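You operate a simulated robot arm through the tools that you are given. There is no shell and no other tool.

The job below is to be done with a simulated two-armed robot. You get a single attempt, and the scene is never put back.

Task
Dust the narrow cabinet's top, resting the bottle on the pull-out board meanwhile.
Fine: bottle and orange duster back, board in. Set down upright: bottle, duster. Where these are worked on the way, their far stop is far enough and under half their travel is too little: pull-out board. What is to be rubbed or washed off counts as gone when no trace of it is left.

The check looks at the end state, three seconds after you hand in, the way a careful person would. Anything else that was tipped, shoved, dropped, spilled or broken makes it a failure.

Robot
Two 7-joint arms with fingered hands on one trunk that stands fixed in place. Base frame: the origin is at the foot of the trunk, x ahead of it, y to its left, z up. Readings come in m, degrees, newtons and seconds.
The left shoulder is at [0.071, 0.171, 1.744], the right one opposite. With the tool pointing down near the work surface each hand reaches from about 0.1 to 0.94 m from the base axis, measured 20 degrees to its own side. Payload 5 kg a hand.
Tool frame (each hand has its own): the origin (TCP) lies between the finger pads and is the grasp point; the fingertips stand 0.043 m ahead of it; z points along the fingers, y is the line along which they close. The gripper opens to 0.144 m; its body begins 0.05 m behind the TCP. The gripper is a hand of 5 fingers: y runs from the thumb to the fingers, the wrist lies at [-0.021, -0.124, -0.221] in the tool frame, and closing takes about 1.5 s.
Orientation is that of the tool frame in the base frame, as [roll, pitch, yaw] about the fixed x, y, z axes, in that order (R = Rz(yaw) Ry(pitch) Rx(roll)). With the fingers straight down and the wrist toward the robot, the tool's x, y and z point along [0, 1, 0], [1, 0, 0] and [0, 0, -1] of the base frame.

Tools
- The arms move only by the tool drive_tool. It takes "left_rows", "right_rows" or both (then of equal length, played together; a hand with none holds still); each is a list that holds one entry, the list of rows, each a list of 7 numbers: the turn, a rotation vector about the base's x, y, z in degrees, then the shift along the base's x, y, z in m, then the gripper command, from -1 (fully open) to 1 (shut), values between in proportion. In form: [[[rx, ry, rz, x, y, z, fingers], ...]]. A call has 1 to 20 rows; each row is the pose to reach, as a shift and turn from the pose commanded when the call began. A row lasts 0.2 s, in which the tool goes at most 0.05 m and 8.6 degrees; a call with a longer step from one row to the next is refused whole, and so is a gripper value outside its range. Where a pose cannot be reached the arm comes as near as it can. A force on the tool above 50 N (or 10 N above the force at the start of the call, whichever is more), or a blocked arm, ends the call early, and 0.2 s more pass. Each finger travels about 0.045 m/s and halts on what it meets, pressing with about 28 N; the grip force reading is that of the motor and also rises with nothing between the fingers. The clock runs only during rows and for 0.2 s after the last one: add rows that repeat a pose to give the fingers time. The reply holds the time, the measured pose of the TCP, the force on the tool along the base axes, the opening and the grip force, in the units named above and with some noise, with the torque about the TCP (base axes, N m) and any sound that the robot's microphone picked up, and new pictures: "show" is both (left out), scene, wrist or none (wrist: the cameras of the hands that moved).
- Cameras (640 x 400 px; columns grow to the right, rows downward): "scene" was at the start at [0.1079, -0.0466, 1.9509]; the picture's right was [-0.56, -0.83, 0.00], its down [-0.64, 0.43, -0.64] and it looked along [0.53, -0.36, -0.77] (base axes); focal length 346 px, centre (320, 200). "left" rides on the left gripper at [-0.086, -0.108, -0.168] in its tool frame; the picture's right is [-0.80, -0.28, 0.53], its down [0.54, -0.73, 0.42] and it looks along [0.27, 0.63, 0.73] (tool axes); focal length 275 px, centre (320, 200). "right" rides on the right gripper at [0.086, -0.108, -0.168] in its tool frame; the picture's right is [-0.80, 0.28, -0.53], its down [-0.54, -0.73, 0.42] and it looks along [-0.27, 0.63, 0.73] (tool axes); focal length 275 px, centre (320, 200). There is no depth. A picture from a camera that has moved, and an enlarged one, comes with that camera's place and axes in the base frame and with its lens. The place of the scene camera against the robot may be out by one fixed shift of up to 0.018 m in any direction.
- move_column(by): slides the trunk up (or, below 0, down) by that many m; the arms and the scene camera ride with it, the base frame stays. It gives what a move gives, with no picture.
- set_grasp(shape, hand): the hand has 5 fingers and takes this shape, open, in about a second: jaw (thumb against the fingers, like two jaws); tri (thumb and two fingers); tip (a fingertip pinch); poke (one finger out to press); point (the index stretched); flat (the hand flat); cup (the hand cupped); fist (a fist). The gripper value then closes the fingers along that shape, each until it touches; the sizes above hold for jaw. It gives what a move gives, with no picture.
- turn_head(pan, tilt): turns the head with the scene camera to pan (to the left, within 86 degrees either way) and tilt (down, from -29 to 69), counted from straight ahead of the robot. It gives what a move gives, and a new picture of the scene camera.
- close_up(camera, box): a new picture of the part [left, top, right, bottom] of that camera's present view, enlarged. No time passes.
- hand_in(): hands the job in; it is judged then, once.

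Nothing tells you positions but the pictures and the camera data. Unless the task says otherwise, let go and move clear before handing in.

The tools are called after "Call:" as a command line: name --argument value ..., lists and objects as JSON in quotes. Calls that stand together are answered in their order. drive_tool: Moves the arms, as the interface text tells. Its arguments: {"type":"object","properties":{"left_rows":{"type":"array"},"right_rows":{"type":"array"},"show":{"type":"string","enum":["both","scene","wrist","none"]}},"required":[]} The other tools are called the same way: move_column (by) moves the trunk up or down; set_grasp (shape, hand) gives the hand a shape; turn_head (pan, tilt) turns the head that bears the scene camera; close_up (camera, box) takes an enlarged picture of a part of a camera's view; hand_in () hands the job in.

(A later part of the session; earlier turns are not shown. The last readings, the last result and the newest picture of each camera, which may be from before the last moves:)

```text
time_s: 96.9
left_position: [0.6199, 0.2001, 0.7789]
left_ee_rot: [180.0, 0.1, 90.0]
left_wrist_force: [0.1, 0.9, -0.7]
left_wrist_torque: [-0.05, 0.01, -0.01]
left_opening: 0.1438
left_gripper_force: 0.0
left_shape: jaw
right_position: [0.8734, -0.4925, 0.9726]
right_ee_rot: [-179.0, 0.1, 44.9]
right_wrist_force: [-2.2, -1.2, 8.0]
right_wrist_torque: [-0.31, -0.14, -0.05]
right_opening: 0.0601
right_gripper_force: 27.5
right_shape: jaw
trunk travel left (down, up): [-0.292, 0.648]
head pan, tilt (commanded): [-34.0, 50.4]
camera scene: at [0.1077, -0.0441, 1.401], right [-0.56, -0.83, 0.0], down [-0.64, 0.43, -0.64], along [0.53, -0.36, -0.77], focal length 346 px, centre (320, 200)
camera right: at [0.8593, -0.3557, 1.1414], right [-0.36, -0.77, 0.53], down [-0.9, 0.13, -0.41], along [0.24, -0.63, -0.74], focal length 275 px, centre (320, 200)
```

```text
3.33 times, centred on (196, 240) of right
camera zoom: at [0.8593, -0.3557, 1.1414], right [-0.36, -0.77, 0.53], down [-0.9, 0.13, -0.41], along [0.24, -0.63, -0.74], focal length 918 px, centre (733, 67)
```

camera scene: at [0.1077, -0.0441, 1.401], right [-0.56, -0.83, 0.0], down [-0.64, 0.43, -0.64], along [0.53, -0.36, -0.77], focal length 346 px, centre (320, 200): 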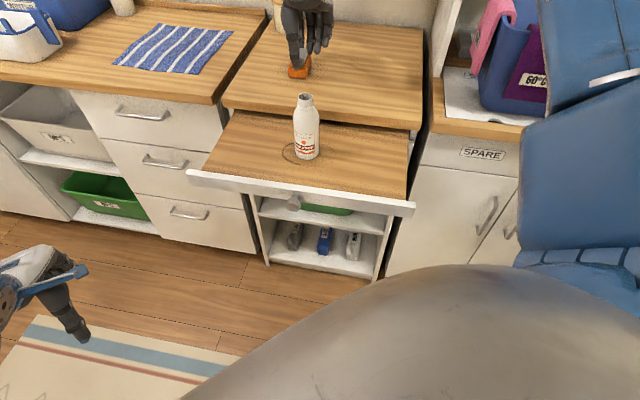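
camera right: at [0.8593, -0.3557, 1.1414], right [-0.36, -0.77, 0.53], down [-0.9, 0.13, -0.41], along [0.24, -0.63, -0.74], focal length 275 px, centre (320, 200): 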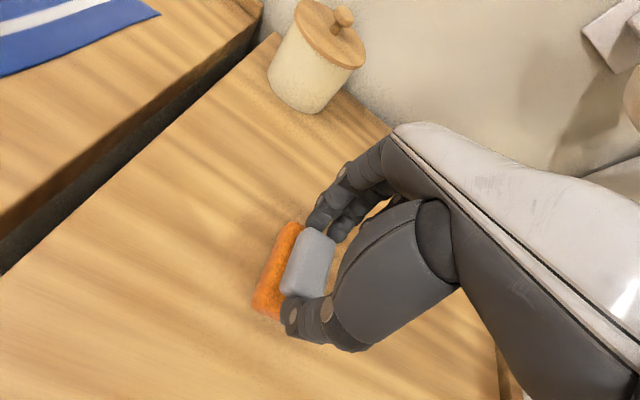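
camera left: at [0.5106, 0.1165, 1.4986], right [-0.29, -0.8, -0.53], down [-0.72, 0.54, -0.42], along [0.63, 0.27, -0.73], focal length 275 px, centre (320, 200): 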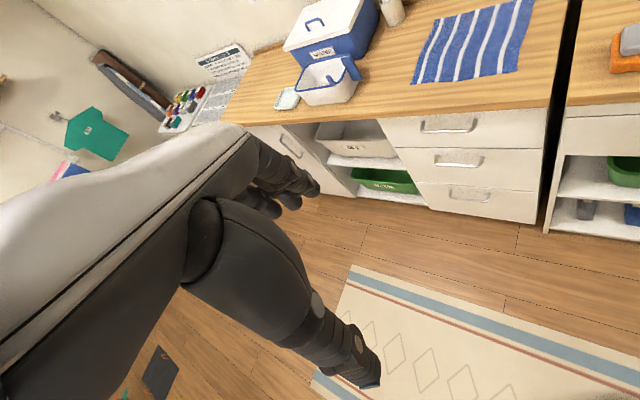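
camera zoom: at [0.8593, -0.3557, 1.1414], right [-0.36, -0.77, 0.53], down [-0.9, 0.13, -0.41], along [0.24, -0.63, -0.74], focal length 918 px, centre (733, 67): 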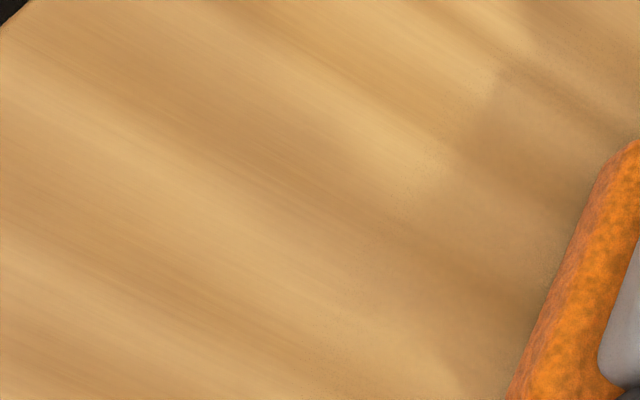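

It looks clean. One more overlapping round at slightly more pressure to make sure no trace stays.

Call:
drive_tool --right_rows '[[[0, 0, 0, -0.0247, -0.0247, -0.0005, 1], [0, 0, 0, -0.0495, -0.0495, -0.001, 1], [0, 0, 0, -0.0742, -0.0742, -0.001, 1], [0, 0, 0, -0.099, -0.099, -0.001, 1], [0, 0, 0, -0.1273, -0.0707, -0.001, 1], [0, 0, 0, -0.1025, -0.046, -0.001, 1], [0, 0, 0, -0.0778, -0.0212, -0.001, 1], [0, 0, 0, -0.053, 0.0035, -0.001, 1], [0, 0, 0, -0.0283, 0.0283, -0.001, 1], [0, 0, 0, -0.0495, 0.0495, -0.001, 1], [0, 0, 0, -0.0742, 0.0247, -0.001, 1], [0, 0, 0, -0.099, 0, -0.001, 1], [0, 0, 0, -0.1237, -0.0247, -0.001, 1], [0, 0, 0, -0.1485, -0.0495, -0.001, 1], [0, 0, 0, -0.1202, -0.0778, -0.001, 1], [0, 0, 0, -0.0954, -0.053, -0.001, 1], [0, 0, 0, -0.0707, -0.0283, -0.001, 1], [0, 0, 0, -0.046, -0.0035, -0.001, 1], [0, 0, 0, -0.0212, 0.0212, -0.001, 1]]]'

```text
time_s: 100.9
left_position: [0.6197, 0.1996, 0.7796]
left_ee_rot: [180.0, 0.1, 90.0]
left_wrist_force: [0.2, -0.1, 0.0]
left_wrist_torque: [-0.03, -0.01, -0.02]
left_opening: 0.1439
left_gripper_force: 0.1
left_shape: jaw
right_position: [0.8494, -0.4726, 0.9719]
right_ee_rot: [-179.1, 0.1, 45.0]
right_wrist_force: [-2.9, -2.5, 13.2]
right_wrist_torque: [-0.47, -0.22, -0.16]
right_opening: 0.06
right_gripper_force: 27.8
right_shape: jaw
trunk travel left (down, up): [-0.292, 0.648]
head pan, tilt (commanded): [-34.0, 50.4]
camera scene: at [0.1069, -0.0442, 1.4011], right [-0.56, -0.83, 0.0], down [-0.64, 0.43, -0.64], along [0.53, -0.36, -0.77], focal length 346 px, centre (320, 200)
camera right: at [0.8347, -0.3368, 1.141], right [-0.36, -0.77, 0.53], down [-0.9, 0.13, -0.41], along [0.24, -0.63, -0.74], focal length 275 px, centre (320, 200)
```

scene: 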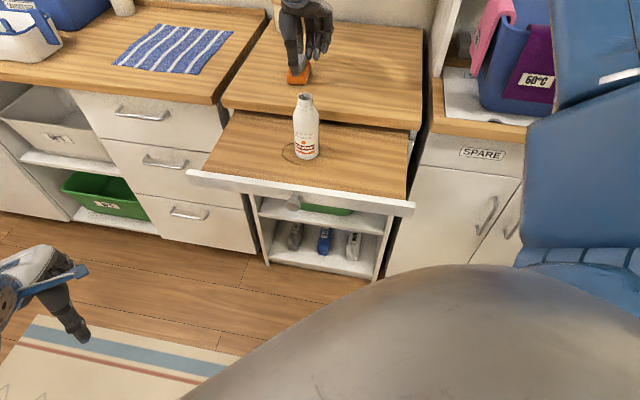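
right: 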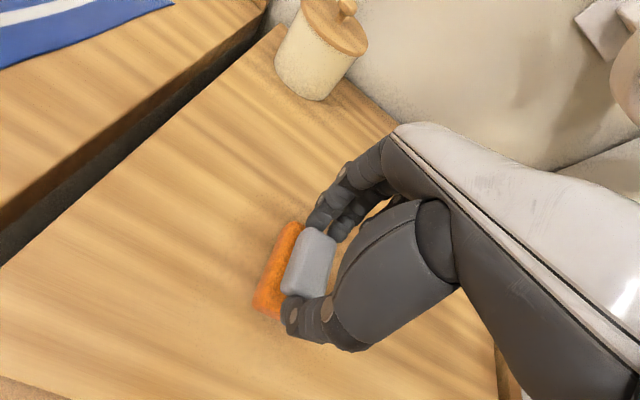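

Now I lift the duster off and move it back above its own place, then inspect the top.

Call:
drive_tool --right_rows '[[[0, 0, 0, 0, 0, 0.025, 1], [0, 0, 0, 0, 0, 0.05, 1], [0, 0, 0, 0.012, 0.03, 0.05, 1], [0, 0, 0, 0.024, 0.062, 0.05, 1], [0, 0, 0, 0.032, 0.093, 0.05, 1], [0, 0, 0, 0.032, 0.093, 0.05, 1]]]'

Call:
close_up --camera "scene" --box '[262, 40, 390, 120]'

Call:
close_up --camera "scene" --box '[292, 60, 356, 100]'

Call:
close_up --camera "right" --box '[330, 280, 490, 380]'

```text
time_s: 102.3
left_position: [0.6197, 0.1975, 0.7808]
left_ee_rot: [-180.0, 0.0, 90.0]
left_wrist_force: [0.7, -0.1, -0.9]
left_wrist_torque: [-0.01, -0.02, -0.01]
left_opening: 0.144
left_gripper_force: 0.1
left_shape: jaw
right_position: [0.8828, -0.3767, 1.0237]
right_ee_rot: [-179.0, -0.1, 44.9]
right_wrist_force: [0.7, -0.9, -1.0]
right_wrist_torque: [-0.02, -0.05, -0.01]
right_opening: 0.0591
right_gripper_force: 28.4
right_shape: jaw
trunk travel left (down, up): [-0.292, 0.648]
head pan, tilt (commanded): [-34.0, 50.4]
camera scene: at [0.1074, -0.0466, 1.401], right [-0.56, -0.83, 0.0], down [-0.64, 0.43, -0.64], along [0.53, -0.36, -0.77], focal length 346 px, centre (320, 200)
camera right: at [0.8679, -0.2416, 1.1921], right [-0.36, -0.77, 0.53], down [-0.9, 0.13, -0.41], along [0.24, -0.62, -0.74], focal length 275 px, centre (320, 200)
```

scene: 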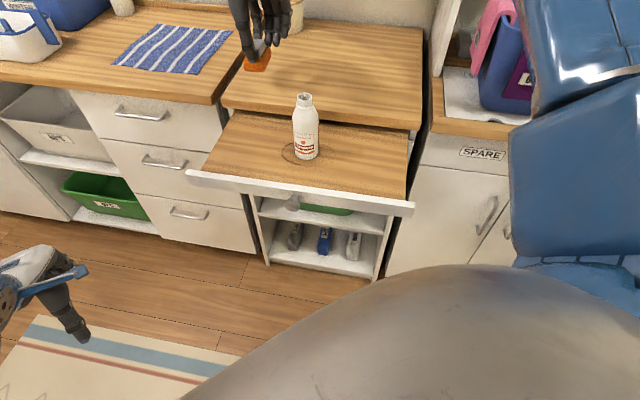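
right: 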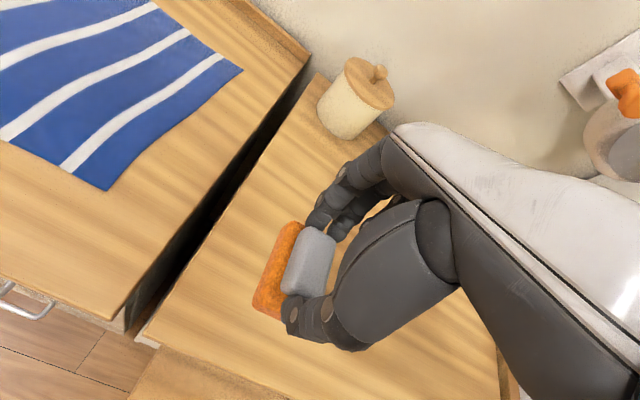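

```text
5.00 times, centred on (326, 80) of scene
camera zoom: at [0.1074, -0.0466, 1.401], right [-0.56, -0.83, 0.0], down [-0.64, 0.43, -0.64], along [0.53, -0.36, -0.77], focal length 1732 px, centre (290, 800)
```

zoom: 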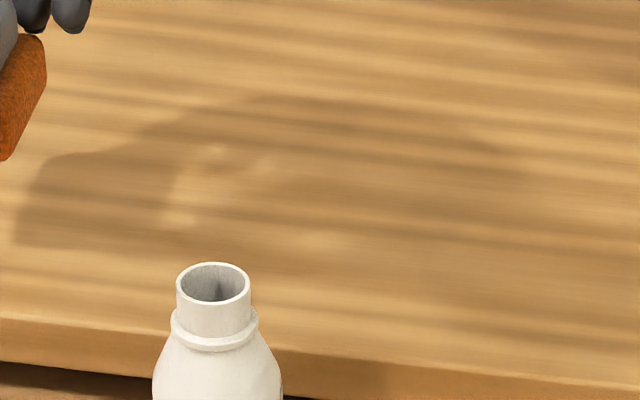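

```text
10.00 times, centred on (324, 80) of scene
camera zoom: at [0.1074, -0.0466, 1.401], right [-0.56, -0.83, 0.0], down [-0.64, 0.43, -0.64], along [0.53, -0.36, -0.77], focal length 3464 px, centre (280, 1400)
```

zoom: 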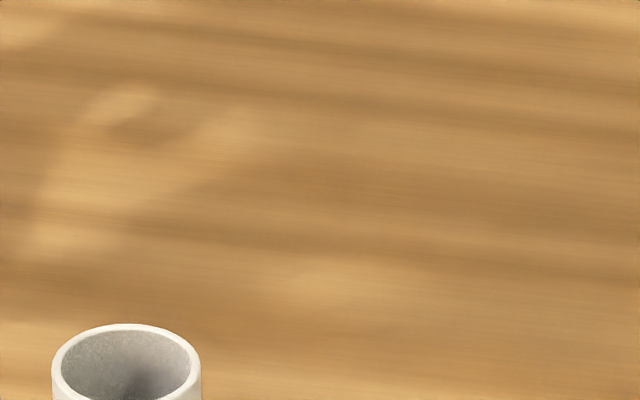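

```text
4.00 times, centred on (410, 330) of right
camera zoom: at [0.8679, -0.2416, 1.1921], right [-0.36, -0.77, 0.53], down [-0.9, 0.13, -0.41], along [0.24, -0.62, -0.74], focal length 1101 px, centre (-40, -320)
```

zoom: 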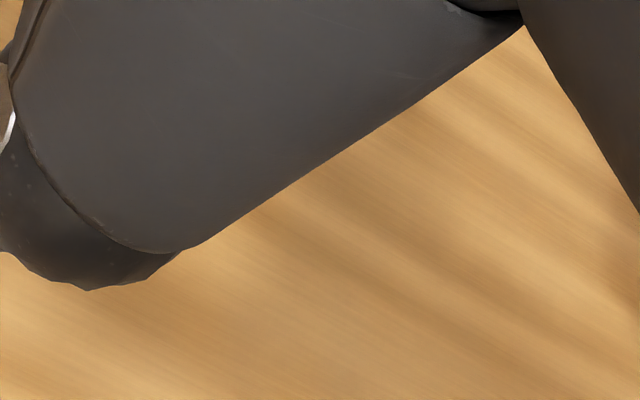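

The top looks clean; only hand shadows remain. I'll lower the duster back onto its original spot.

Call:
drive_tool --right_rows '[[[0, 0, 0, -0.0005, -0.003, -0.02, 1], [0, 0, 0, -0.0005, -0.003, -0.04, 1], [0, 0, 0, -0.0005, -0.003, -0.047, 1], [0, 0, 0, -0.0005, -0.003, -0.051, 1], [0, 0, 0, -0.0005, -0.003, -0.051, 1]]]'

Call:
close_up --camera "right" --box '[200, 160, 456, 320]'

Call:
close_up --camera "scene" --box '[220, 30, 348, 110]'

```text
time_s: 103.5
left_position: [0.6191, 0.2003, 0.7821]
left_ee_rot: [-180.0, 0.1, 90.0]
left_wrist_force: [-0.3, 0.5, 0.3]
left_wrist_torque: [0.0, 0.01, -0.03]
left_opening: 0.1438
left_gripper_force: 0.1
left_shape: jaw
right_position: [0.8818, -0.3819, 0.9724]
right_ee_rot: [-179.2, 0.0, 45.0]
right_wrist_force: [1.1, -0.1, 9.2]
right_wrist_torque: [-0.38, -0.36, 0.05]
right_opening: 0.0596
right_gripper_force: 28.2
right_shape: jaw
trunk travel left (down, up): [-0.292, 0.648]
head pan, tilt (commanded): [-34.0, 50.4]
camera scene: at [0.1067, -0.0458, 1.4012], right [-0.56, -0.83, 0.0], down [-0.64, 0.43, -0.64], along [0.53, -0.36, -0.77], focal length 346 px, centre (320, 200)
camera right: at [0.8672, -0.2459, 1.1416], right [-0.36, -0.77, 0.53], down [-0.9, 0.13, -0.41], along [0.25, -0.62, -0.74], focal length 275 px, centre (320, 200)
```

scene: 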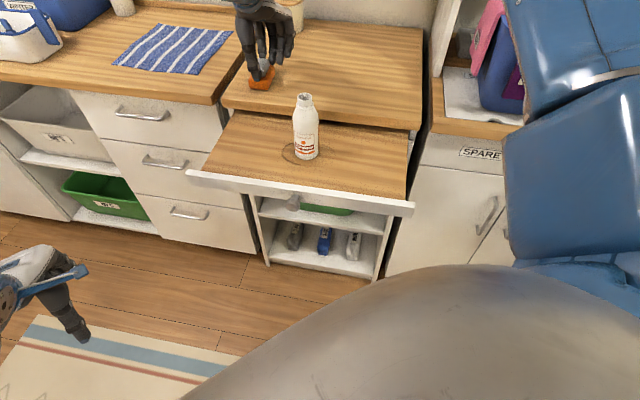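
right: 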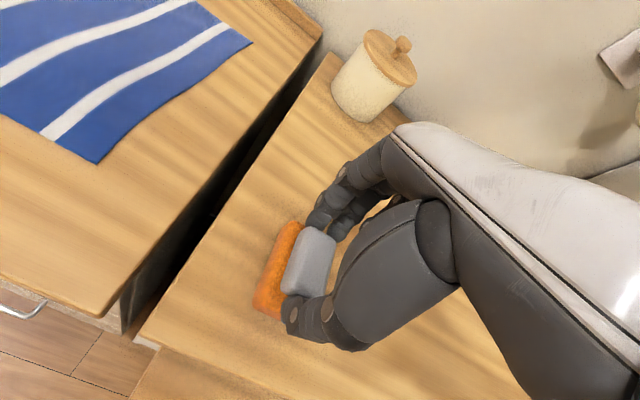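

```text
2.50 times, centred on (328, 240) of right
camera zoom: at [0.8672, -0.2459, 1.1416], right [-0.36, -0.77, 0.53], down [-0.9, 0.13, -0.41], along [0.25, -0.62, -0.74], focal length 688 px, centre (300, 100)
```

zoom: 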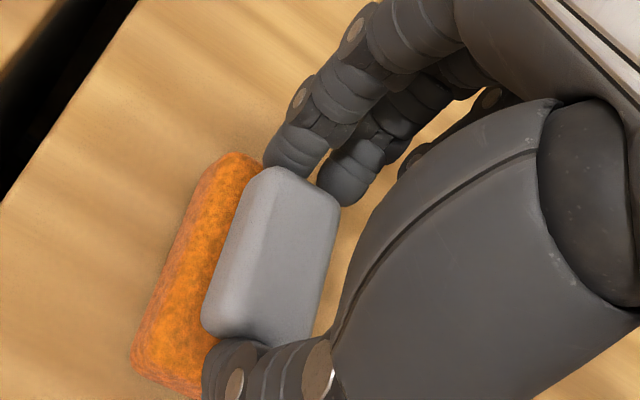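

```text
5.00 times, centred on (284, 70) of scene
camera zoom: at [0.1067, -0.0458, 1.4012], right [-0.56, -0.83, 0.0], down [-0.64, 0.43, -0.64], along [0.53, -0.36, -0.77], focal length 1732 px, centre (500, 850)
```

zoom: 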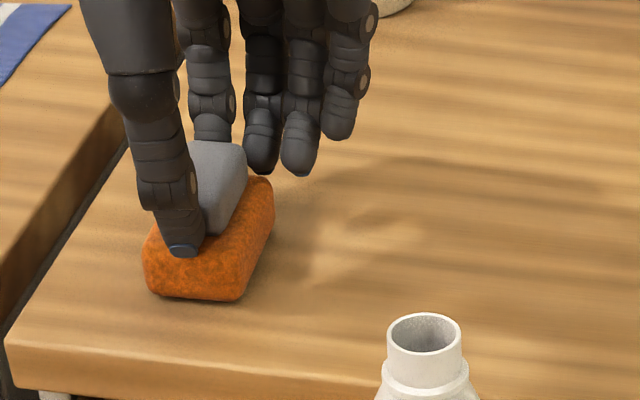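

It sits within about 3 mm of where it was. I'll nudge it that last bit, ease off, open and rise clear.

Call:
drive_tool --right_rows '[[[0, 0, 0, -0.001, 0.003, 0, 1], [0, 0, 0, -0.001, 0.003, 0.001, 1], [0, 0, 0, -0.001, 0.003, 0.001, 0.4], [0, 0, 0, -0.001, 0.003, 0.001, 0], [0, 0, 0, -0.001, 0.003, 0.001, -0.5], [0, 0, 0, -0.001, 0.003, 0.001, -1], [0, 0, 0, -0.001, 0.003, 0.001, -1], [0, 0, 0, -0.001, 0.003, 0.001, -1], [0, 0, 0, -0.001, 0.003, 0.001, -1], [0, 0, 0, -0.001, 0.003, 0.001, -1], [0, 0, 0, -0.001, 0.003, 0.03, -1], [0, 0, 0, -0.001, 0.003, 0.07, -1], [0, 0, 0, -0.001, 0.003, 0.11, -1], [0, 0, 0, -0.001, 0.003, 0.15, -1], [0, 0, 0, -0.001, 0.003, 0.18, -1]]]'

Call:
close_up --camera "scene" --box '[220, 30, 348, 110]'

Call:
close_up --camera "right" --box '[130, 200, 450, 400]'

```text
time_s: 106.7
left_position: [0.6194, 0.1996, 0.7814]
left_ee_rot: [-180.0, 0.0, 90.0]
left_wrist_force: [0.1, 0.2, 0.5]
left_wrist_torque: [-0.01, -0.01, 0.0]
left_opening: 0.1437
left_gripper_force: 0.0
left_shape: jaw
right_position: [0.8805, -0.3803, 1.1498]
right_ee_rot: [-179.0, 0.0, 45.0]
right_wrist_force: [-0.6, -0.4, -0.1]
right_wrist_torque: [-0.03, -0.01, 0.01]
right_opening: 0.1438
right_gripper_force: 0.1
right_shape: jaw
trunk travel left (down, up): [-0.292, 0.648]
head pan, tilt (commanded): [-34.0, 50.4]
camera scene: at [0.1072, -0.046, 1.4009], right [-0.56, -0.83, 0.0], down [-0.64, 0.43, -0.64], along [0.53, -0.36, -0.77], focal length 346 px, centre (320, 200)
camera right: at [0.8676, -0.2444, 1.3192], right [-0.36, -0.77, 0.53], down [-0.9, 0.13, -0.41], along [0.24, -0.62, -0.74], focal length 275 px, centre (320, 200)
```

scene: 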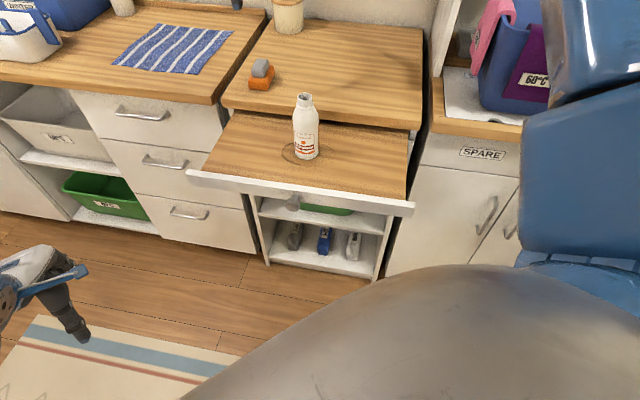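
right: 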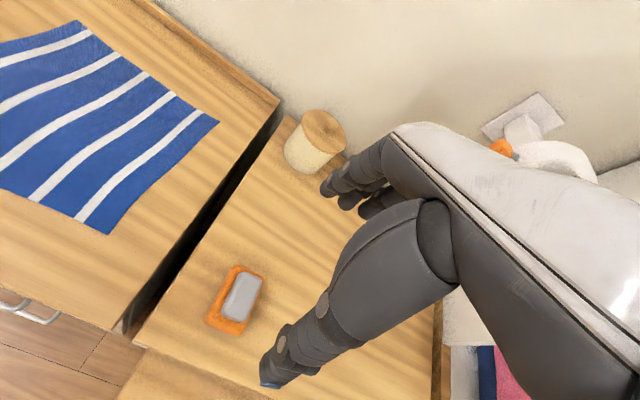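

```text
5.00 times, centred on (284, 70) of scene
camera zoom: at [0.1072, -0.046, 1.4009], right [-0.56, -0.83, 0.0], down [-0.64, 0.43, -0.64], along [0.53, -0.36, -0.77], focal length 1732 px, centre (500, 850)
```

zoom: 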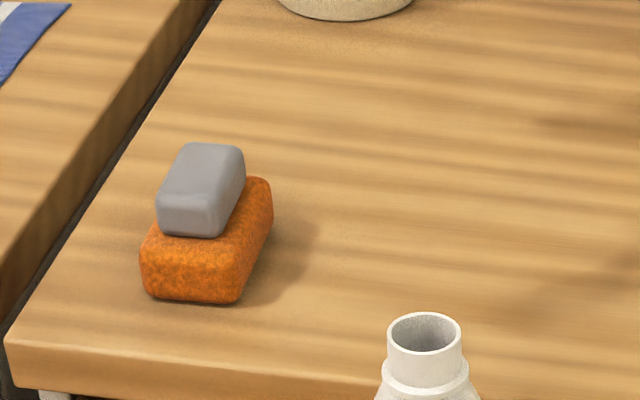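

```text
2.00 times, centred on (290, 300) of right
camera zoom: at [0.8676, -0.2444, 1.3192], right [-0.36, -0.77, 0.53], down [-0.9, 0.13, -0.41], along [0.24, -0.62, -0.74], focal length 551 px, centre (380, 0)
```

zoom: 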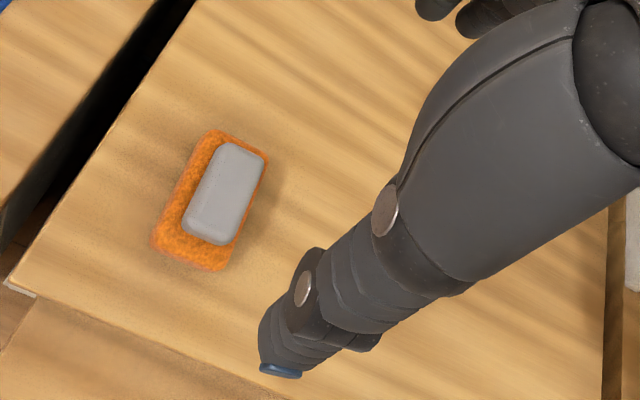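

The duster is back in its place, upright, and the top is clear. Now for the bottle: I'll raise the trunk to the height that worked before and go above the bottle on the board.

Call:
move_column --by 0.15

Call:
drive_tool --right_rows '[[[0, 0, 0, -0.03, 0.003, 0, -1], [0, 0, 4, -0.07, 0.007, 0, -1], [0, 0, 8, -0.11, 0.011, 0, -1], [0, 0, 12, -0.15, 0.015, 0, -1], [0, 0, 15, -0.19, 0.02, 0, -1], [0, 0, 17.3, -0.23, 0.024, 0, -1], [0, 0, 17.3, -0.2515, 0.0263, -0.03, -1], [0, 0, 17.3, -0.2515, 0.0263, -0.07, -1], [0, 0, 17.3, -0.2515, 0.0263, -0.11, -1], [0, 0, 17.3, -0.2515, 0.0263, -0.15, -1], [0, 0, 17.3, -0.2515, 0.0263, -0.18, -1], [0, 0, 17.3, -0.2515, 0.0263, -0.18, -1]]]'

Call:
close_up --camera "right" --box '[160, 180, 416, 340]'

Call:
close_up --camera "scene" --box '[230, 40, 422, 160]'

```text
time_s: 108.4
left_position: [0.6182, 0.1988, 0.9298]
left_ee_rot: [180.0, 0.0, 90.0]
left_wrist_force: [0.9, -0.1, -0.2]
left_wrist_torque: [-0.01, 0.03, 0.0]
left_opening: 0.144
left_gripper_force: 0.1
left_shape: jaw
right_position: [0.8827, -0.3809, 1.2984]
right_ee_rot: [-179.0, 0.1, 44.9]
right_wrist_force: [-0.3, 0.4, -0.4]
right_wrist_torque: [0.01, 0.03, 0.0]
right_opening: 0.1438
right_gripper_force: 0.1
right_shape: jaw
trunk travel left (down, up): [-0.442, 0.498]
head pan, tilt (commanded): [-34.0, 50.4]
```

```text
time_s: 111.0
left_position: [0.619, 0.1997, 0.931]
left_ee_rot: [180.0, 0.0, 89.9]
left_wrist_force: [0.2, 1.0, 0.2]
left_wrist_torque: [-0.01, -0.03, -0.03]
left_opening: 0.1437
left_gripper_force: 0.1
left_shape: jaw
right_position: [0.6306, -0.3527, 1.1198]
right_ee_rot: [-179.1, 0.1, 62.3]
right_wrist_force: [0.1, 0.2, -0.3]
right_wrist_torque: [0.0, -0.05, 0.0]
right_opening: 0.1439
right_gripper_force: 0.1
right_shape: jaw
trunk travel left (down, up): [-0.442, 0.498]
head pan, tilt (commanded): [-34.0, 50.4]
camera scene: at [0.1067, -0.0459, 1.5511], right [-0.56, -0.83, 0.0], down [-0.64, 0.43, -0.64], along [0.53, -0.36, -0.77], focal length 346 px, centre (320, 200)
camera right: at [0.5767, -0.2275, 1.2885], right [-0.11, -0.84, 0.53], down [-0.9, -0.14, -0.41], along [0.42, -0.52, -0.74], focal length 275 px, centre (320, 200)
```

scene: 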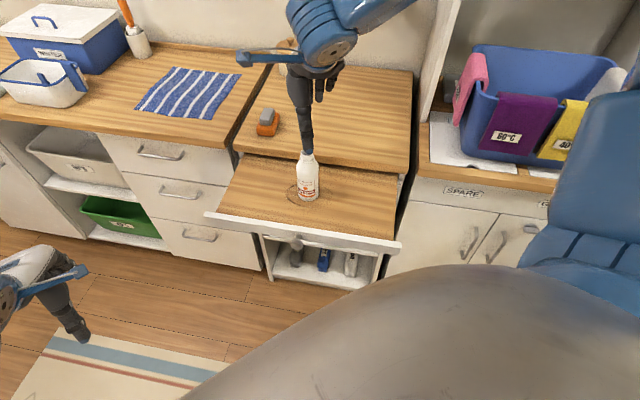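
right: 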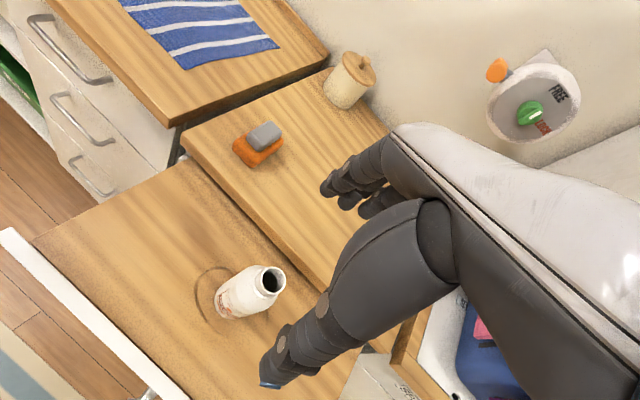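

```text
2.50 times, centred on (288, 260) of right
camera zoom: at [0.5767, -0.2275, 1.2885], right [-0.11, -0.84, 0.53], down [-0.9, -0.14, -0.41], along [0.42, -0.52, -0.74], focal length 688 px, centre (400, 50)
```

zoom: 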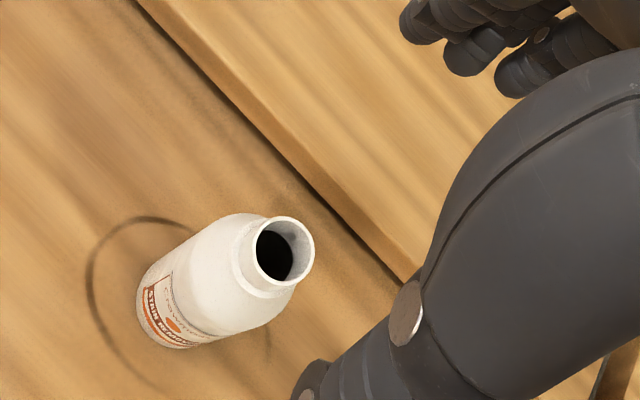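

```text
3.33 times, centred on (326, 100) of scene
camera zoom: at [0.1067, -0.0459, 1.5511], right [-0.56, -0.83, 0.0], down [-0.64, 0.43, -0.64], along [0.53, -0.36, -0.77], focal length 1155 px, centre (300, 533)
```

zoom: 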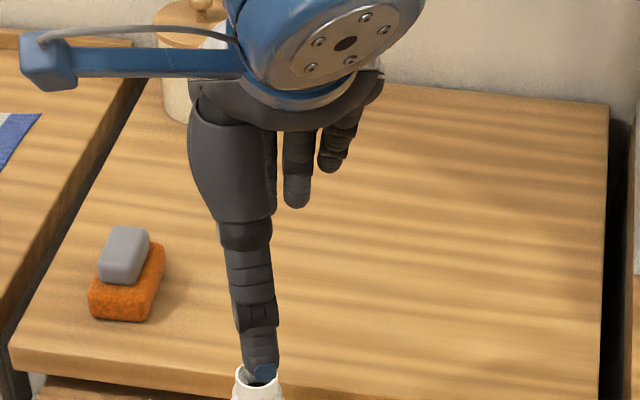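

The bottle's mouth is 2 mm from the tool axis. I'll go down to the same grasp height and close.

Call:
drive_tool --right_rows '[[[0, 0, 0, 0, 0, -0.04, -1], [0, 0, 0, 0, 0, -0.08, -1], [0, 0, 0, 0, 0, -0.115, -1], [0, 0, 0, 0, 0, -0.147, -1], [0, 0, 0, 0, 0, -0.147, -1], [0, 0, 0, 0, 0, -0.147, 1], [0, 0, 0, 0, 0, -0.147, 1], [0, 0, 0, 0, 0, -0.147, 1], [0, 0, 0, 0, 0, -0.147, 1], [0, 0, 0, 0, 0, -0.147, 1], [0, 0, 0, 0, 0, -0.147, 1], [0, 0, 0, 0, 0, -0.147, 1], [0, 0, 0, 0, 0, -0.147, 1], [0, 0, 0, 0, 0, -0.147, 1]]]'

Call:
close_up --camera "scene" --box '[244, 120, 372, 200]'

Call:
close_up --camera "right" --box '[200, 140, 456, 300]'

```text
time_s: 114.0
left_position: [0.62, 0.1992, 0.9306]
left_ee_rot: [-180.0, -0.1, 90.0]
left_wrist_force: [-0.6, 0.5, 0.0]
left_wrist_torque: [0.03, -0.01, 0.03]
left_opening: 0.1438
left_gripper_force: 0.1
left_shape: jaw
right_position: [0.6298, -0.3533, 0.9732]
right_ee_rot: [-179.0, 0.1, 62.3]
right_wrist_force: [-0.8, 0.5, 0.2]
right_wrist_torque: [0.0, 0.08, -0.02]
right_opening: 0.0469
right_gripper_force: 28.1
right_shape: jaw
trunk travel left (down, up): [-0.442, 0.498]
head pan, tilt (commanded): [-34.0, 50.4]
camera scene: at [0.1077, -0.0462, 1.551], right [-0.56, -0.83, 0.0], down [-0.64, 0.43, -0.64], along [0.53, -0.36, -0.77], focal length 346 px, centre (320, 200)
camera right: at [0.5772, -0.2284, 1.1422], right [-0.11, -0.84, 0.53], down [-0.9, -0.14, -0.41], along [0.42, -0.52, -0.74], focal length 275 px, centre (320, 200)
```

scene: 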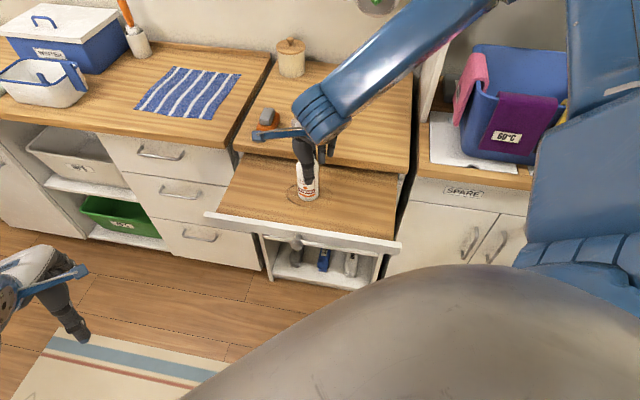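
right: 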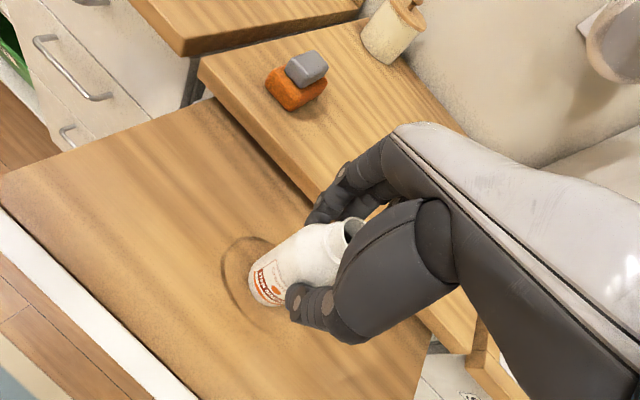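

```text
5.00 times, centred on (308, 160) of scene
camera zoom: at [0.1077, -0.0462, 1.551], right [-0.56, -0.83, 0.0], down [-0.64, 0.43, -0.64], along [0.53, -0.36, -0.77], focal length 1732 px, centre (380, 400)
```

zoom: 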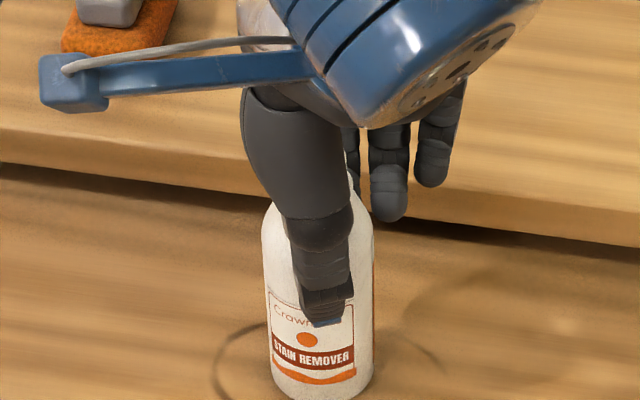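

```text
2.50 times, centred on (328, 220) of right
camera zoom: at [0.5772, -0.2284, 1.1422], right [-0.11, -0.84, 0.53], down [-0.9, -0.14, -0.41], along [0.42, -0.52, -0.74], focal length 688 px, centre (300, 150)
```

zoom: 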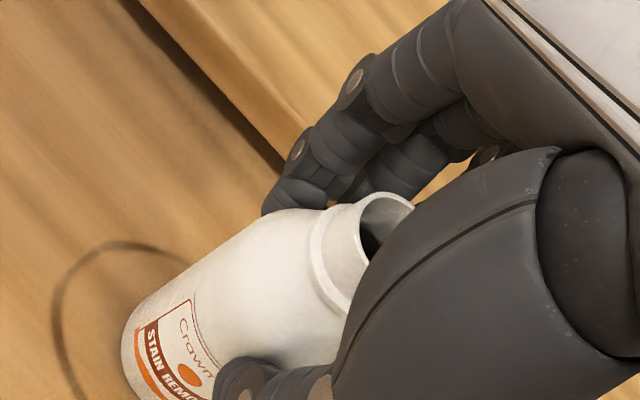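

The bottle is in hand again. I lift it and carry it back over its original spot at (0.772, -0.532).

Call:
drive_tool --right_rows '[[[0, 0, 0, 0, 0, 0.015, 1], [0, 0, 0, 0, 0, 0.05, 1], [0, 0, 0, 0, 0, 0.09, 1], [0, 0, 0, 0, 0, 0.13, 1], [0, 0, 0, 0, 0, 0.165, 1], [0, 0, 0, 0.02, -0.025, 0.165, 1], [0, 0, 0, 0.048, -0.06, 0.165, 1], [0, 0, 0, 0.076, -0.095, 0.165, 1], [0, 0, 0, 0.104, -0.13, 0.165, 1], [0, 0, 0, 0.13, -0.163, 0.165, 1], [0, 0, 0, 0.1424, -0.1787, 0.155, 1], [0, 0, 0, 0.1424, -0.1787, 0.12, 1], [0, 0, 0, 0.1424, -0.1787, 0.085, 1], [0, 0, 0, 0.1424, -0.1787, 0.065, 1], [0, 0, 0, 0.1424, -0.1787, 0.065, 1]]]'

Call:
close_up --camera "scene" --box '[250, 50, 410, 150]'

```text
time_s: 117.2
left_position: [0.6192, 0.1992, 0.93]
left_ee_rot: [-179.9, 0.0, 90.0]
left_wrist_force: [-0.6, 0.0, 0.0]
left_wrist_torque: [0.01, -0.03, 0.02]
left_opening: 0.1438
left_gripper_force: 0.0
left_shape: jaw
right_position: [0.7719, -0.5345, 1.038]
right_ee_rot: [-179.1, 0.0, 62.3]
right_wrist_force: [0.1, 0.7, -1.7]
right_wrist_torque: [0.02, 0.04, 0.0]
right_opening: 0.0466
right_gripper_force: 28.4
right_shape: jaw
trunk travel left (down, up): [-0.442, 0.498]
head pan, tilt (commanded): [-34.0, 50.4]
camera scene: at [0.1077, -0.0463, 1.551], right [-0.56, -0.83, 0.0], down [-0.64, 0.43, -0.64], along [0.53, -0.36, -0.77], focal length 346 px, centre (320, 200)
camera right: at [0.718, -0.4081, 1.207], right [-0.11, -0.84, 0.53], down [-0.9, -0.14, -0.41], along [0.42, -0.52, -0.74], focal length 275 px, centre (320, 200)
```

scene: 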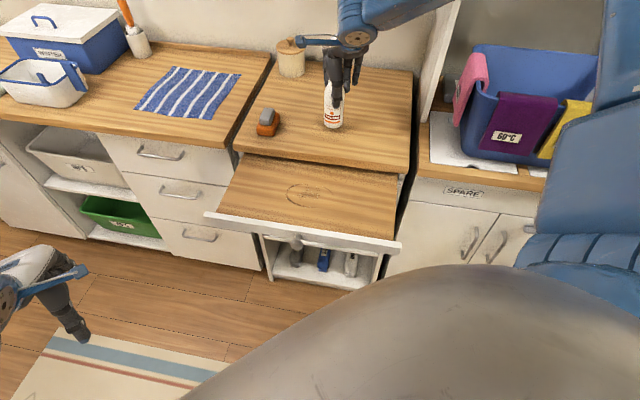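
right: 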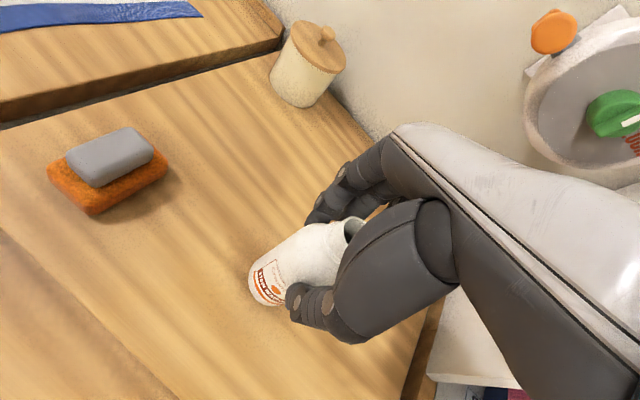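

```text
4.00 times, centred on (330, 100) of scene
camera zoom: at [0.1077, -0.0463, 1.551], right [-0.56, -0.83, 0.0], down [-0.64, 0.43, -0.64], along [0.53, -0.36, -0.77], focal length 1386 px, centre (280, 600)
```

zoom: 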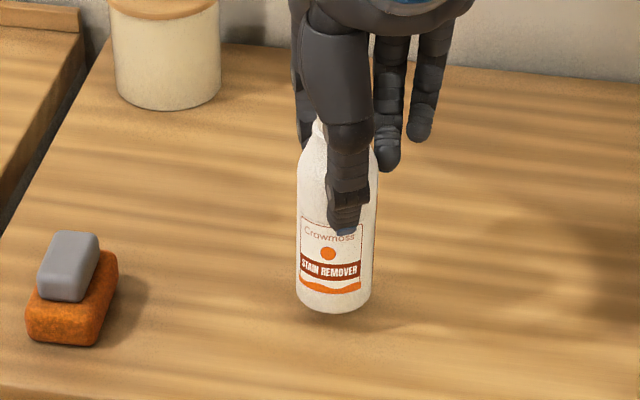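

About 3 mm off; I'll correct that and lower in small steps until it touches.

Call:
drive_tool --right_rows '[[[0, 0, 0, 0.001, 0.0025, -0.006, 1], [0, 0, 0, 0.001, 0.0025, -0.012, 1], [0, 0, 0, 0.001, 0.0025, -0.012, 1]]]' --show "none"

Call:
close_up --camera "scene" --box '[250, 50, 410, 150]'

```text
time_s: 118.0
left_position: [0.6193, 0.1987, 0.9304]
left_ee_rot: [180.0, 0.0, 90.1]
left_wrist_force: [-0.5, -0.1, -0.6]
left_wrist_torque: [-0.01, 0.03, -0.03]
left_opening: 0.144
left_gripper_force: 0.0
left_shape: jaw
right_position: [0.7735, -0.5308, 1.0252]
right_ee_rot: [-179.0, 0.1, 62.3]
right_wrist_force: [0.4, 1.2, -2.3]
right_wrist_torque: [-0.01, 0.02, 0.0]
right_opening: 0.0466
right_gripper_force: 27.5
right_shape: jaw
trunk travel left (down, up): [-0.442, 0.498]
head pan, tilt (commanded): [-34.0, 50.4]
```

```text
4.00 times, centred on (330, 100) of scene
camera zoom: at [0.1079, -0.0464, 1.5509], right [-0.56, -0.83, 0.0], down [-0.64, 0.43, -0.64], along [0.53, -0.36, -0.77], focal length 1386 px, centre (280, 600)
```

zoom: 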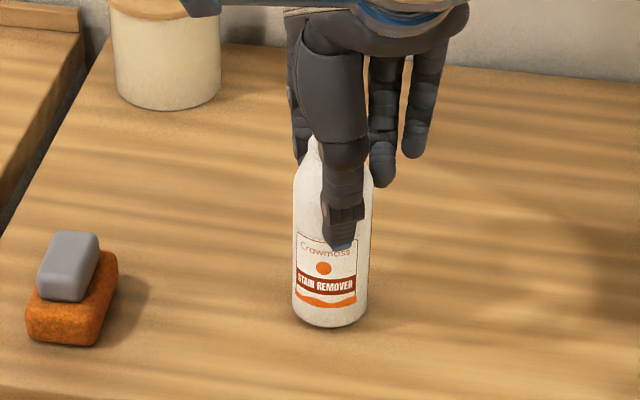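

Call:
drive_tool --right_rows '[[[0, 0, 0, 0, 0, -0.002, 1], [0, 0, 0, 0, 0, -0.004, 1], [0, 0, 0, 0, 0, -0.004, 1]]]' --show "none"

```text
time_s: 118.8
left_position: [0.6197, 0.1992, 0.9312]
left_ee_rot: [179.9, 0.0, 90.0]
left_wrist_force: [0.8, -0.1, 0.4]
left_wrist_torque: [-0.01, 0.01, 0.04]
left_opening: 0.1438
left_gripper_force: 0.0
left_shape: jaw
right_position: [0.774, -0.5319, 1.0225]
right_ee_rot: [-179.0, 0.0, 62.4]
right_wrist_force: [0.6, 0.5, -2.1]
right_wrist_torque: [-0.01, 0.0, 0.01]
right_opening: 0.0465
right_gripper_force: 27.9
right_shape: jaw
trunk travel left (down, up): [-0.442, 0.498]
head pan, tilt (commanded): [-34.0, 50.4]
```

Call:
drive_tool --right_rows '[[[0, 0, 0, 0, 0, -0.0015, 1], [0, 0, 0, 0, 0, -0.003, 1], [0, 0, 0, 0, 0, -0.003, 1]]]' --show "none"

```text
time_s: 119.6
left_position: [0.6203, 0.2005, 0.93]
left_ee_rot: [-180.0, 0.1, 90.0]
left_wrist_force: [-0.9, 0.4, -1.0]
left_wrist_torque: [0.03, -0.01, -0.03]
left_opening: 0.1436
left_gripper_force: 0.0
left_shape: jaw
right_position: [0.7737, -0.5302, 1.02]
right_ee_rot: [-179.0, 0.0, 62.3]
right_wrist_force: [-1.7, 0.2, 5.9]
right_wrist_torque: [-0.1, -0.07, -0.04]
right_opening: 0.0468
right_gripper_force: 27.9
right_shape: jaw
trunk travel left (down, up): [-0.442, 0.498]
head pan, tilt (commanded): [-34.0, 50.4]
```

Contact at z≈1.020. I'll ease off, open and rise straight up.

Call:
drive_tool --right_rows '[[[0, 0, 0, 0, 0, 0.001, 1], [0, 0, 0, 0, 0, 0.001, 0.4], [0, 0, 0, 0, 0, 0.001, 0], [0, 0, 0, 0, 0, 0.001, -0.5], [0, 0, 0, 0, 0, 0.001, -1], [0, 0, 0, 0, 0, 0.001, -1], [0, 0, 0, 0, 0, 0.001, -1], [0, 0, 0, 0, 0, 0.001, -1], [0, 0, 0, 0, 0, 0.001, -1], [0, 0, 0, 0, 0, 0.001, -1], [0, 0, 0, 0, 0, 0.03, -1], [0, 0, 0, 0, 0, 0.07, -1], [0, 0, 0, 0, 0, 0.11, -1], [0, 0, 0, 0, 0, 0.15, -1], [0, 0, 0, 0, 0, 0.19, -1], [0, 0, 0, 0, 0, 0.22, -1]]]'

Call:
close_up --camera "scene" --box '[230, 40, 422, 160]'

Call:
close_up --camera "right" --box '[0, 0, 640, 400]'

```text
time_s: 123.0
left_position: [0.6191, 0.1993, 0.9315]
left_ee_rot: [-180.0, 0.0, 89.9]
left_wrist_force: [-0.3, 0.2, 0.7]
left_wrist_torque: [0.01, -0.03, -0.01]
left_opening: 0.144
left_gripper_force: 0.1
left_shape: jaw
right_position: [0.7701, -0.5299, 1.2381]
right_ee_rot: [-179.0, 0.0, 62.3]
right_wrist_force: [0.0, 0.0, 0.4]
right_wrist_torque: [0.04, -0.03, 0.01]
right_opening: 0.144
right_gripper_force: 0.0
right_shape: jaw
trunk travel left (down, up): [-0.442, 0.498]
head pan, tilt (commanded): [-34.0, 50.4]
camera scene: at [0.1068, -0.0459, 1.551], right [-0.56, -0.83, 0.0], down [-0.64, 0.43, -0.64], along [0.53, -0.36, -0.77], focal length 346 px, centre (320, 200)
camera right: at [0.7175, -0.405, 1.4085], right [-0.11, -0.84, 0.53], down [-0.9, -0.14, -0.41], along [0.42, -0.52, -0.74], focal length 275 px, centre (320, 200)
```

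scene: 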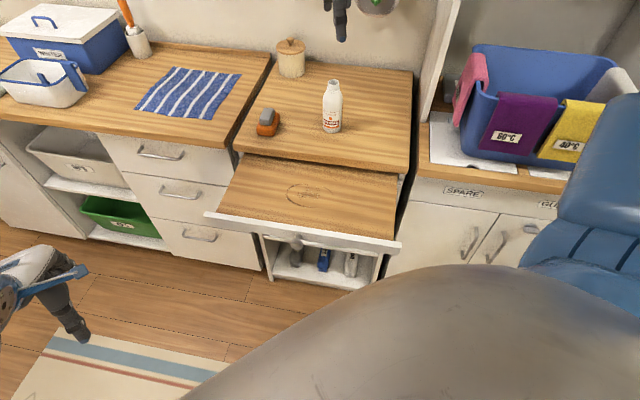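
right: 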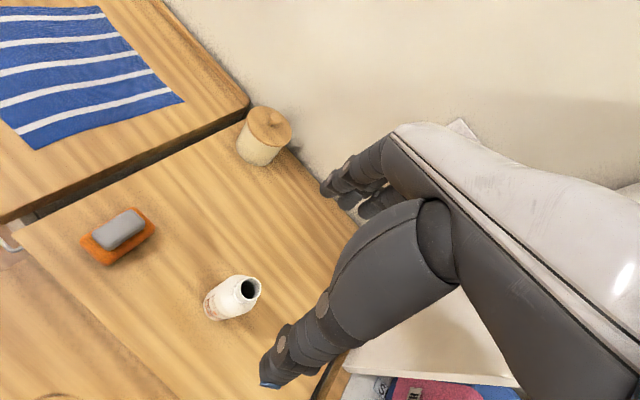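

```text
3.33 times, centred on (326, 100) of scene
camera zoom: at [0.1068, -0.0459, 1.551], right [-0.56, -0.83, 0.0], down [-0.64, 0.43, -0.64], along [0.53, -0.36, -0.77], focal length 1155 px, centre (300, 533)
```

zoom: 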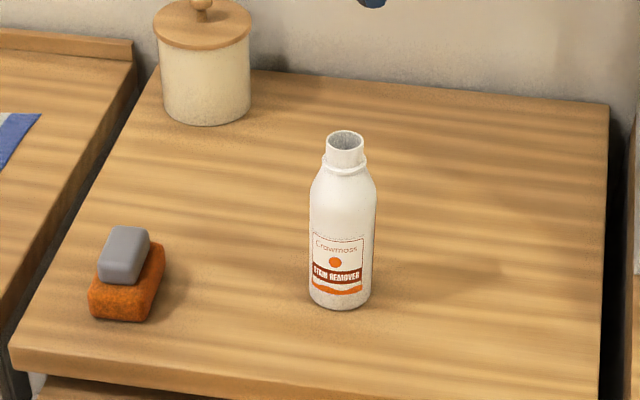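

```text
1.00 times, centred on (320, 200) of right (not enlarged: the box is as wide or as high as the picture)
camera zoom: at [0.7175, -0.405, 1.4085], right [-0.11, -0.84, 0.53], down [-0.9, -0.14, -0.41], along [0.42, -0.52, -0.74], focal length 275 px, centre (320, 200)
```

zoom: 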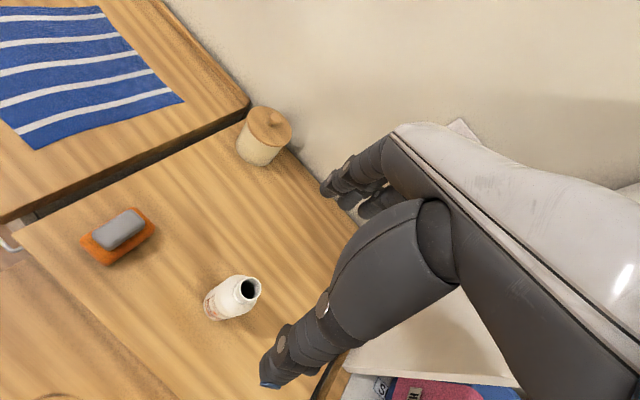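

Bottle and duster stand in their places again. I'll zoom in around the bottle for any leftover dust before closing the board.

Call:
close_up --camera "right" --box '[150, 230, 310, 330]'

Call:
close_up --camera "scene" --box '[290, 90, 386, 150]'

Call:
close_up --camera "right" --box '[40, 180, 296, 340]'

```text
4.00 times, centred on (230, 280) of right
camera zoom: at [0.7175, -0.405, 1.4085], right [-0.11, -0.84, 0.53], down [-0.9, -0.14, -0.41], along [0.42, -0.52, -0.74], focal length 1101 px, centre (680, -120)
```

zoom: 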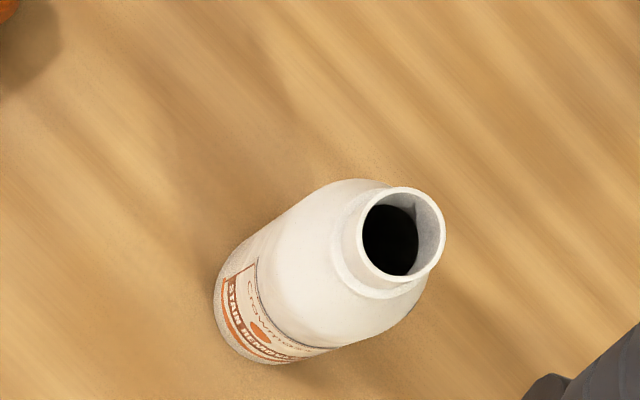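

```text
6.67 times, centred on (338, 120) of scene
camera zoom: at [0.1068, -0.0459, 1.551], right [-0.56, -0.83, 0.0], down [-0.64, 0.43, -0.64], along [0.53, -0.36, -0.77], focal length 2309 px, centre (200, 733)
```

zoom: 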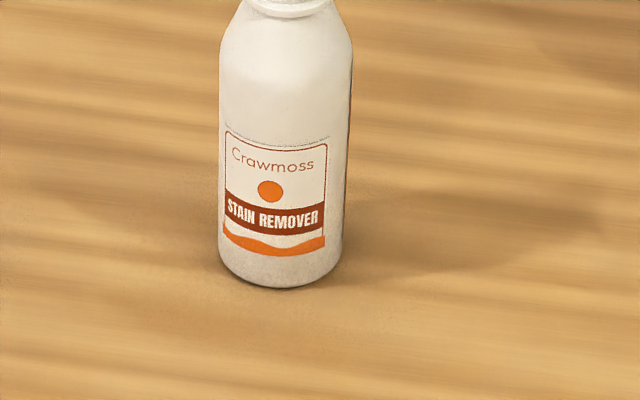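

```text
2.50 times, centred on (168, 260) of right
camera zoom: at [0.7175, -0.405, 1.4085], right [-0.11, -0.84, 0.53], down [-0.9, -0.14, -0.41], along [0.42, -0.52, -0.74], focal length 688 px, centre (700, 50)
```

zoom: 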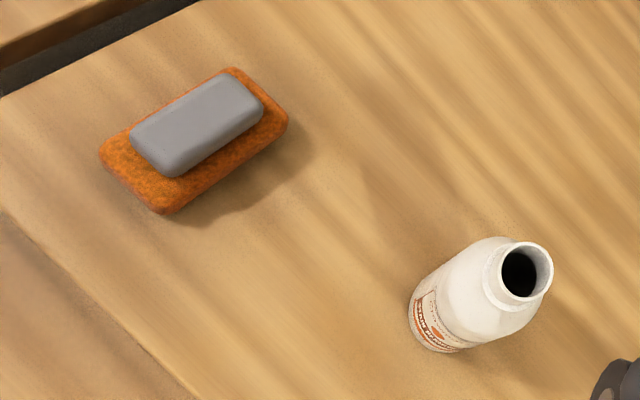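

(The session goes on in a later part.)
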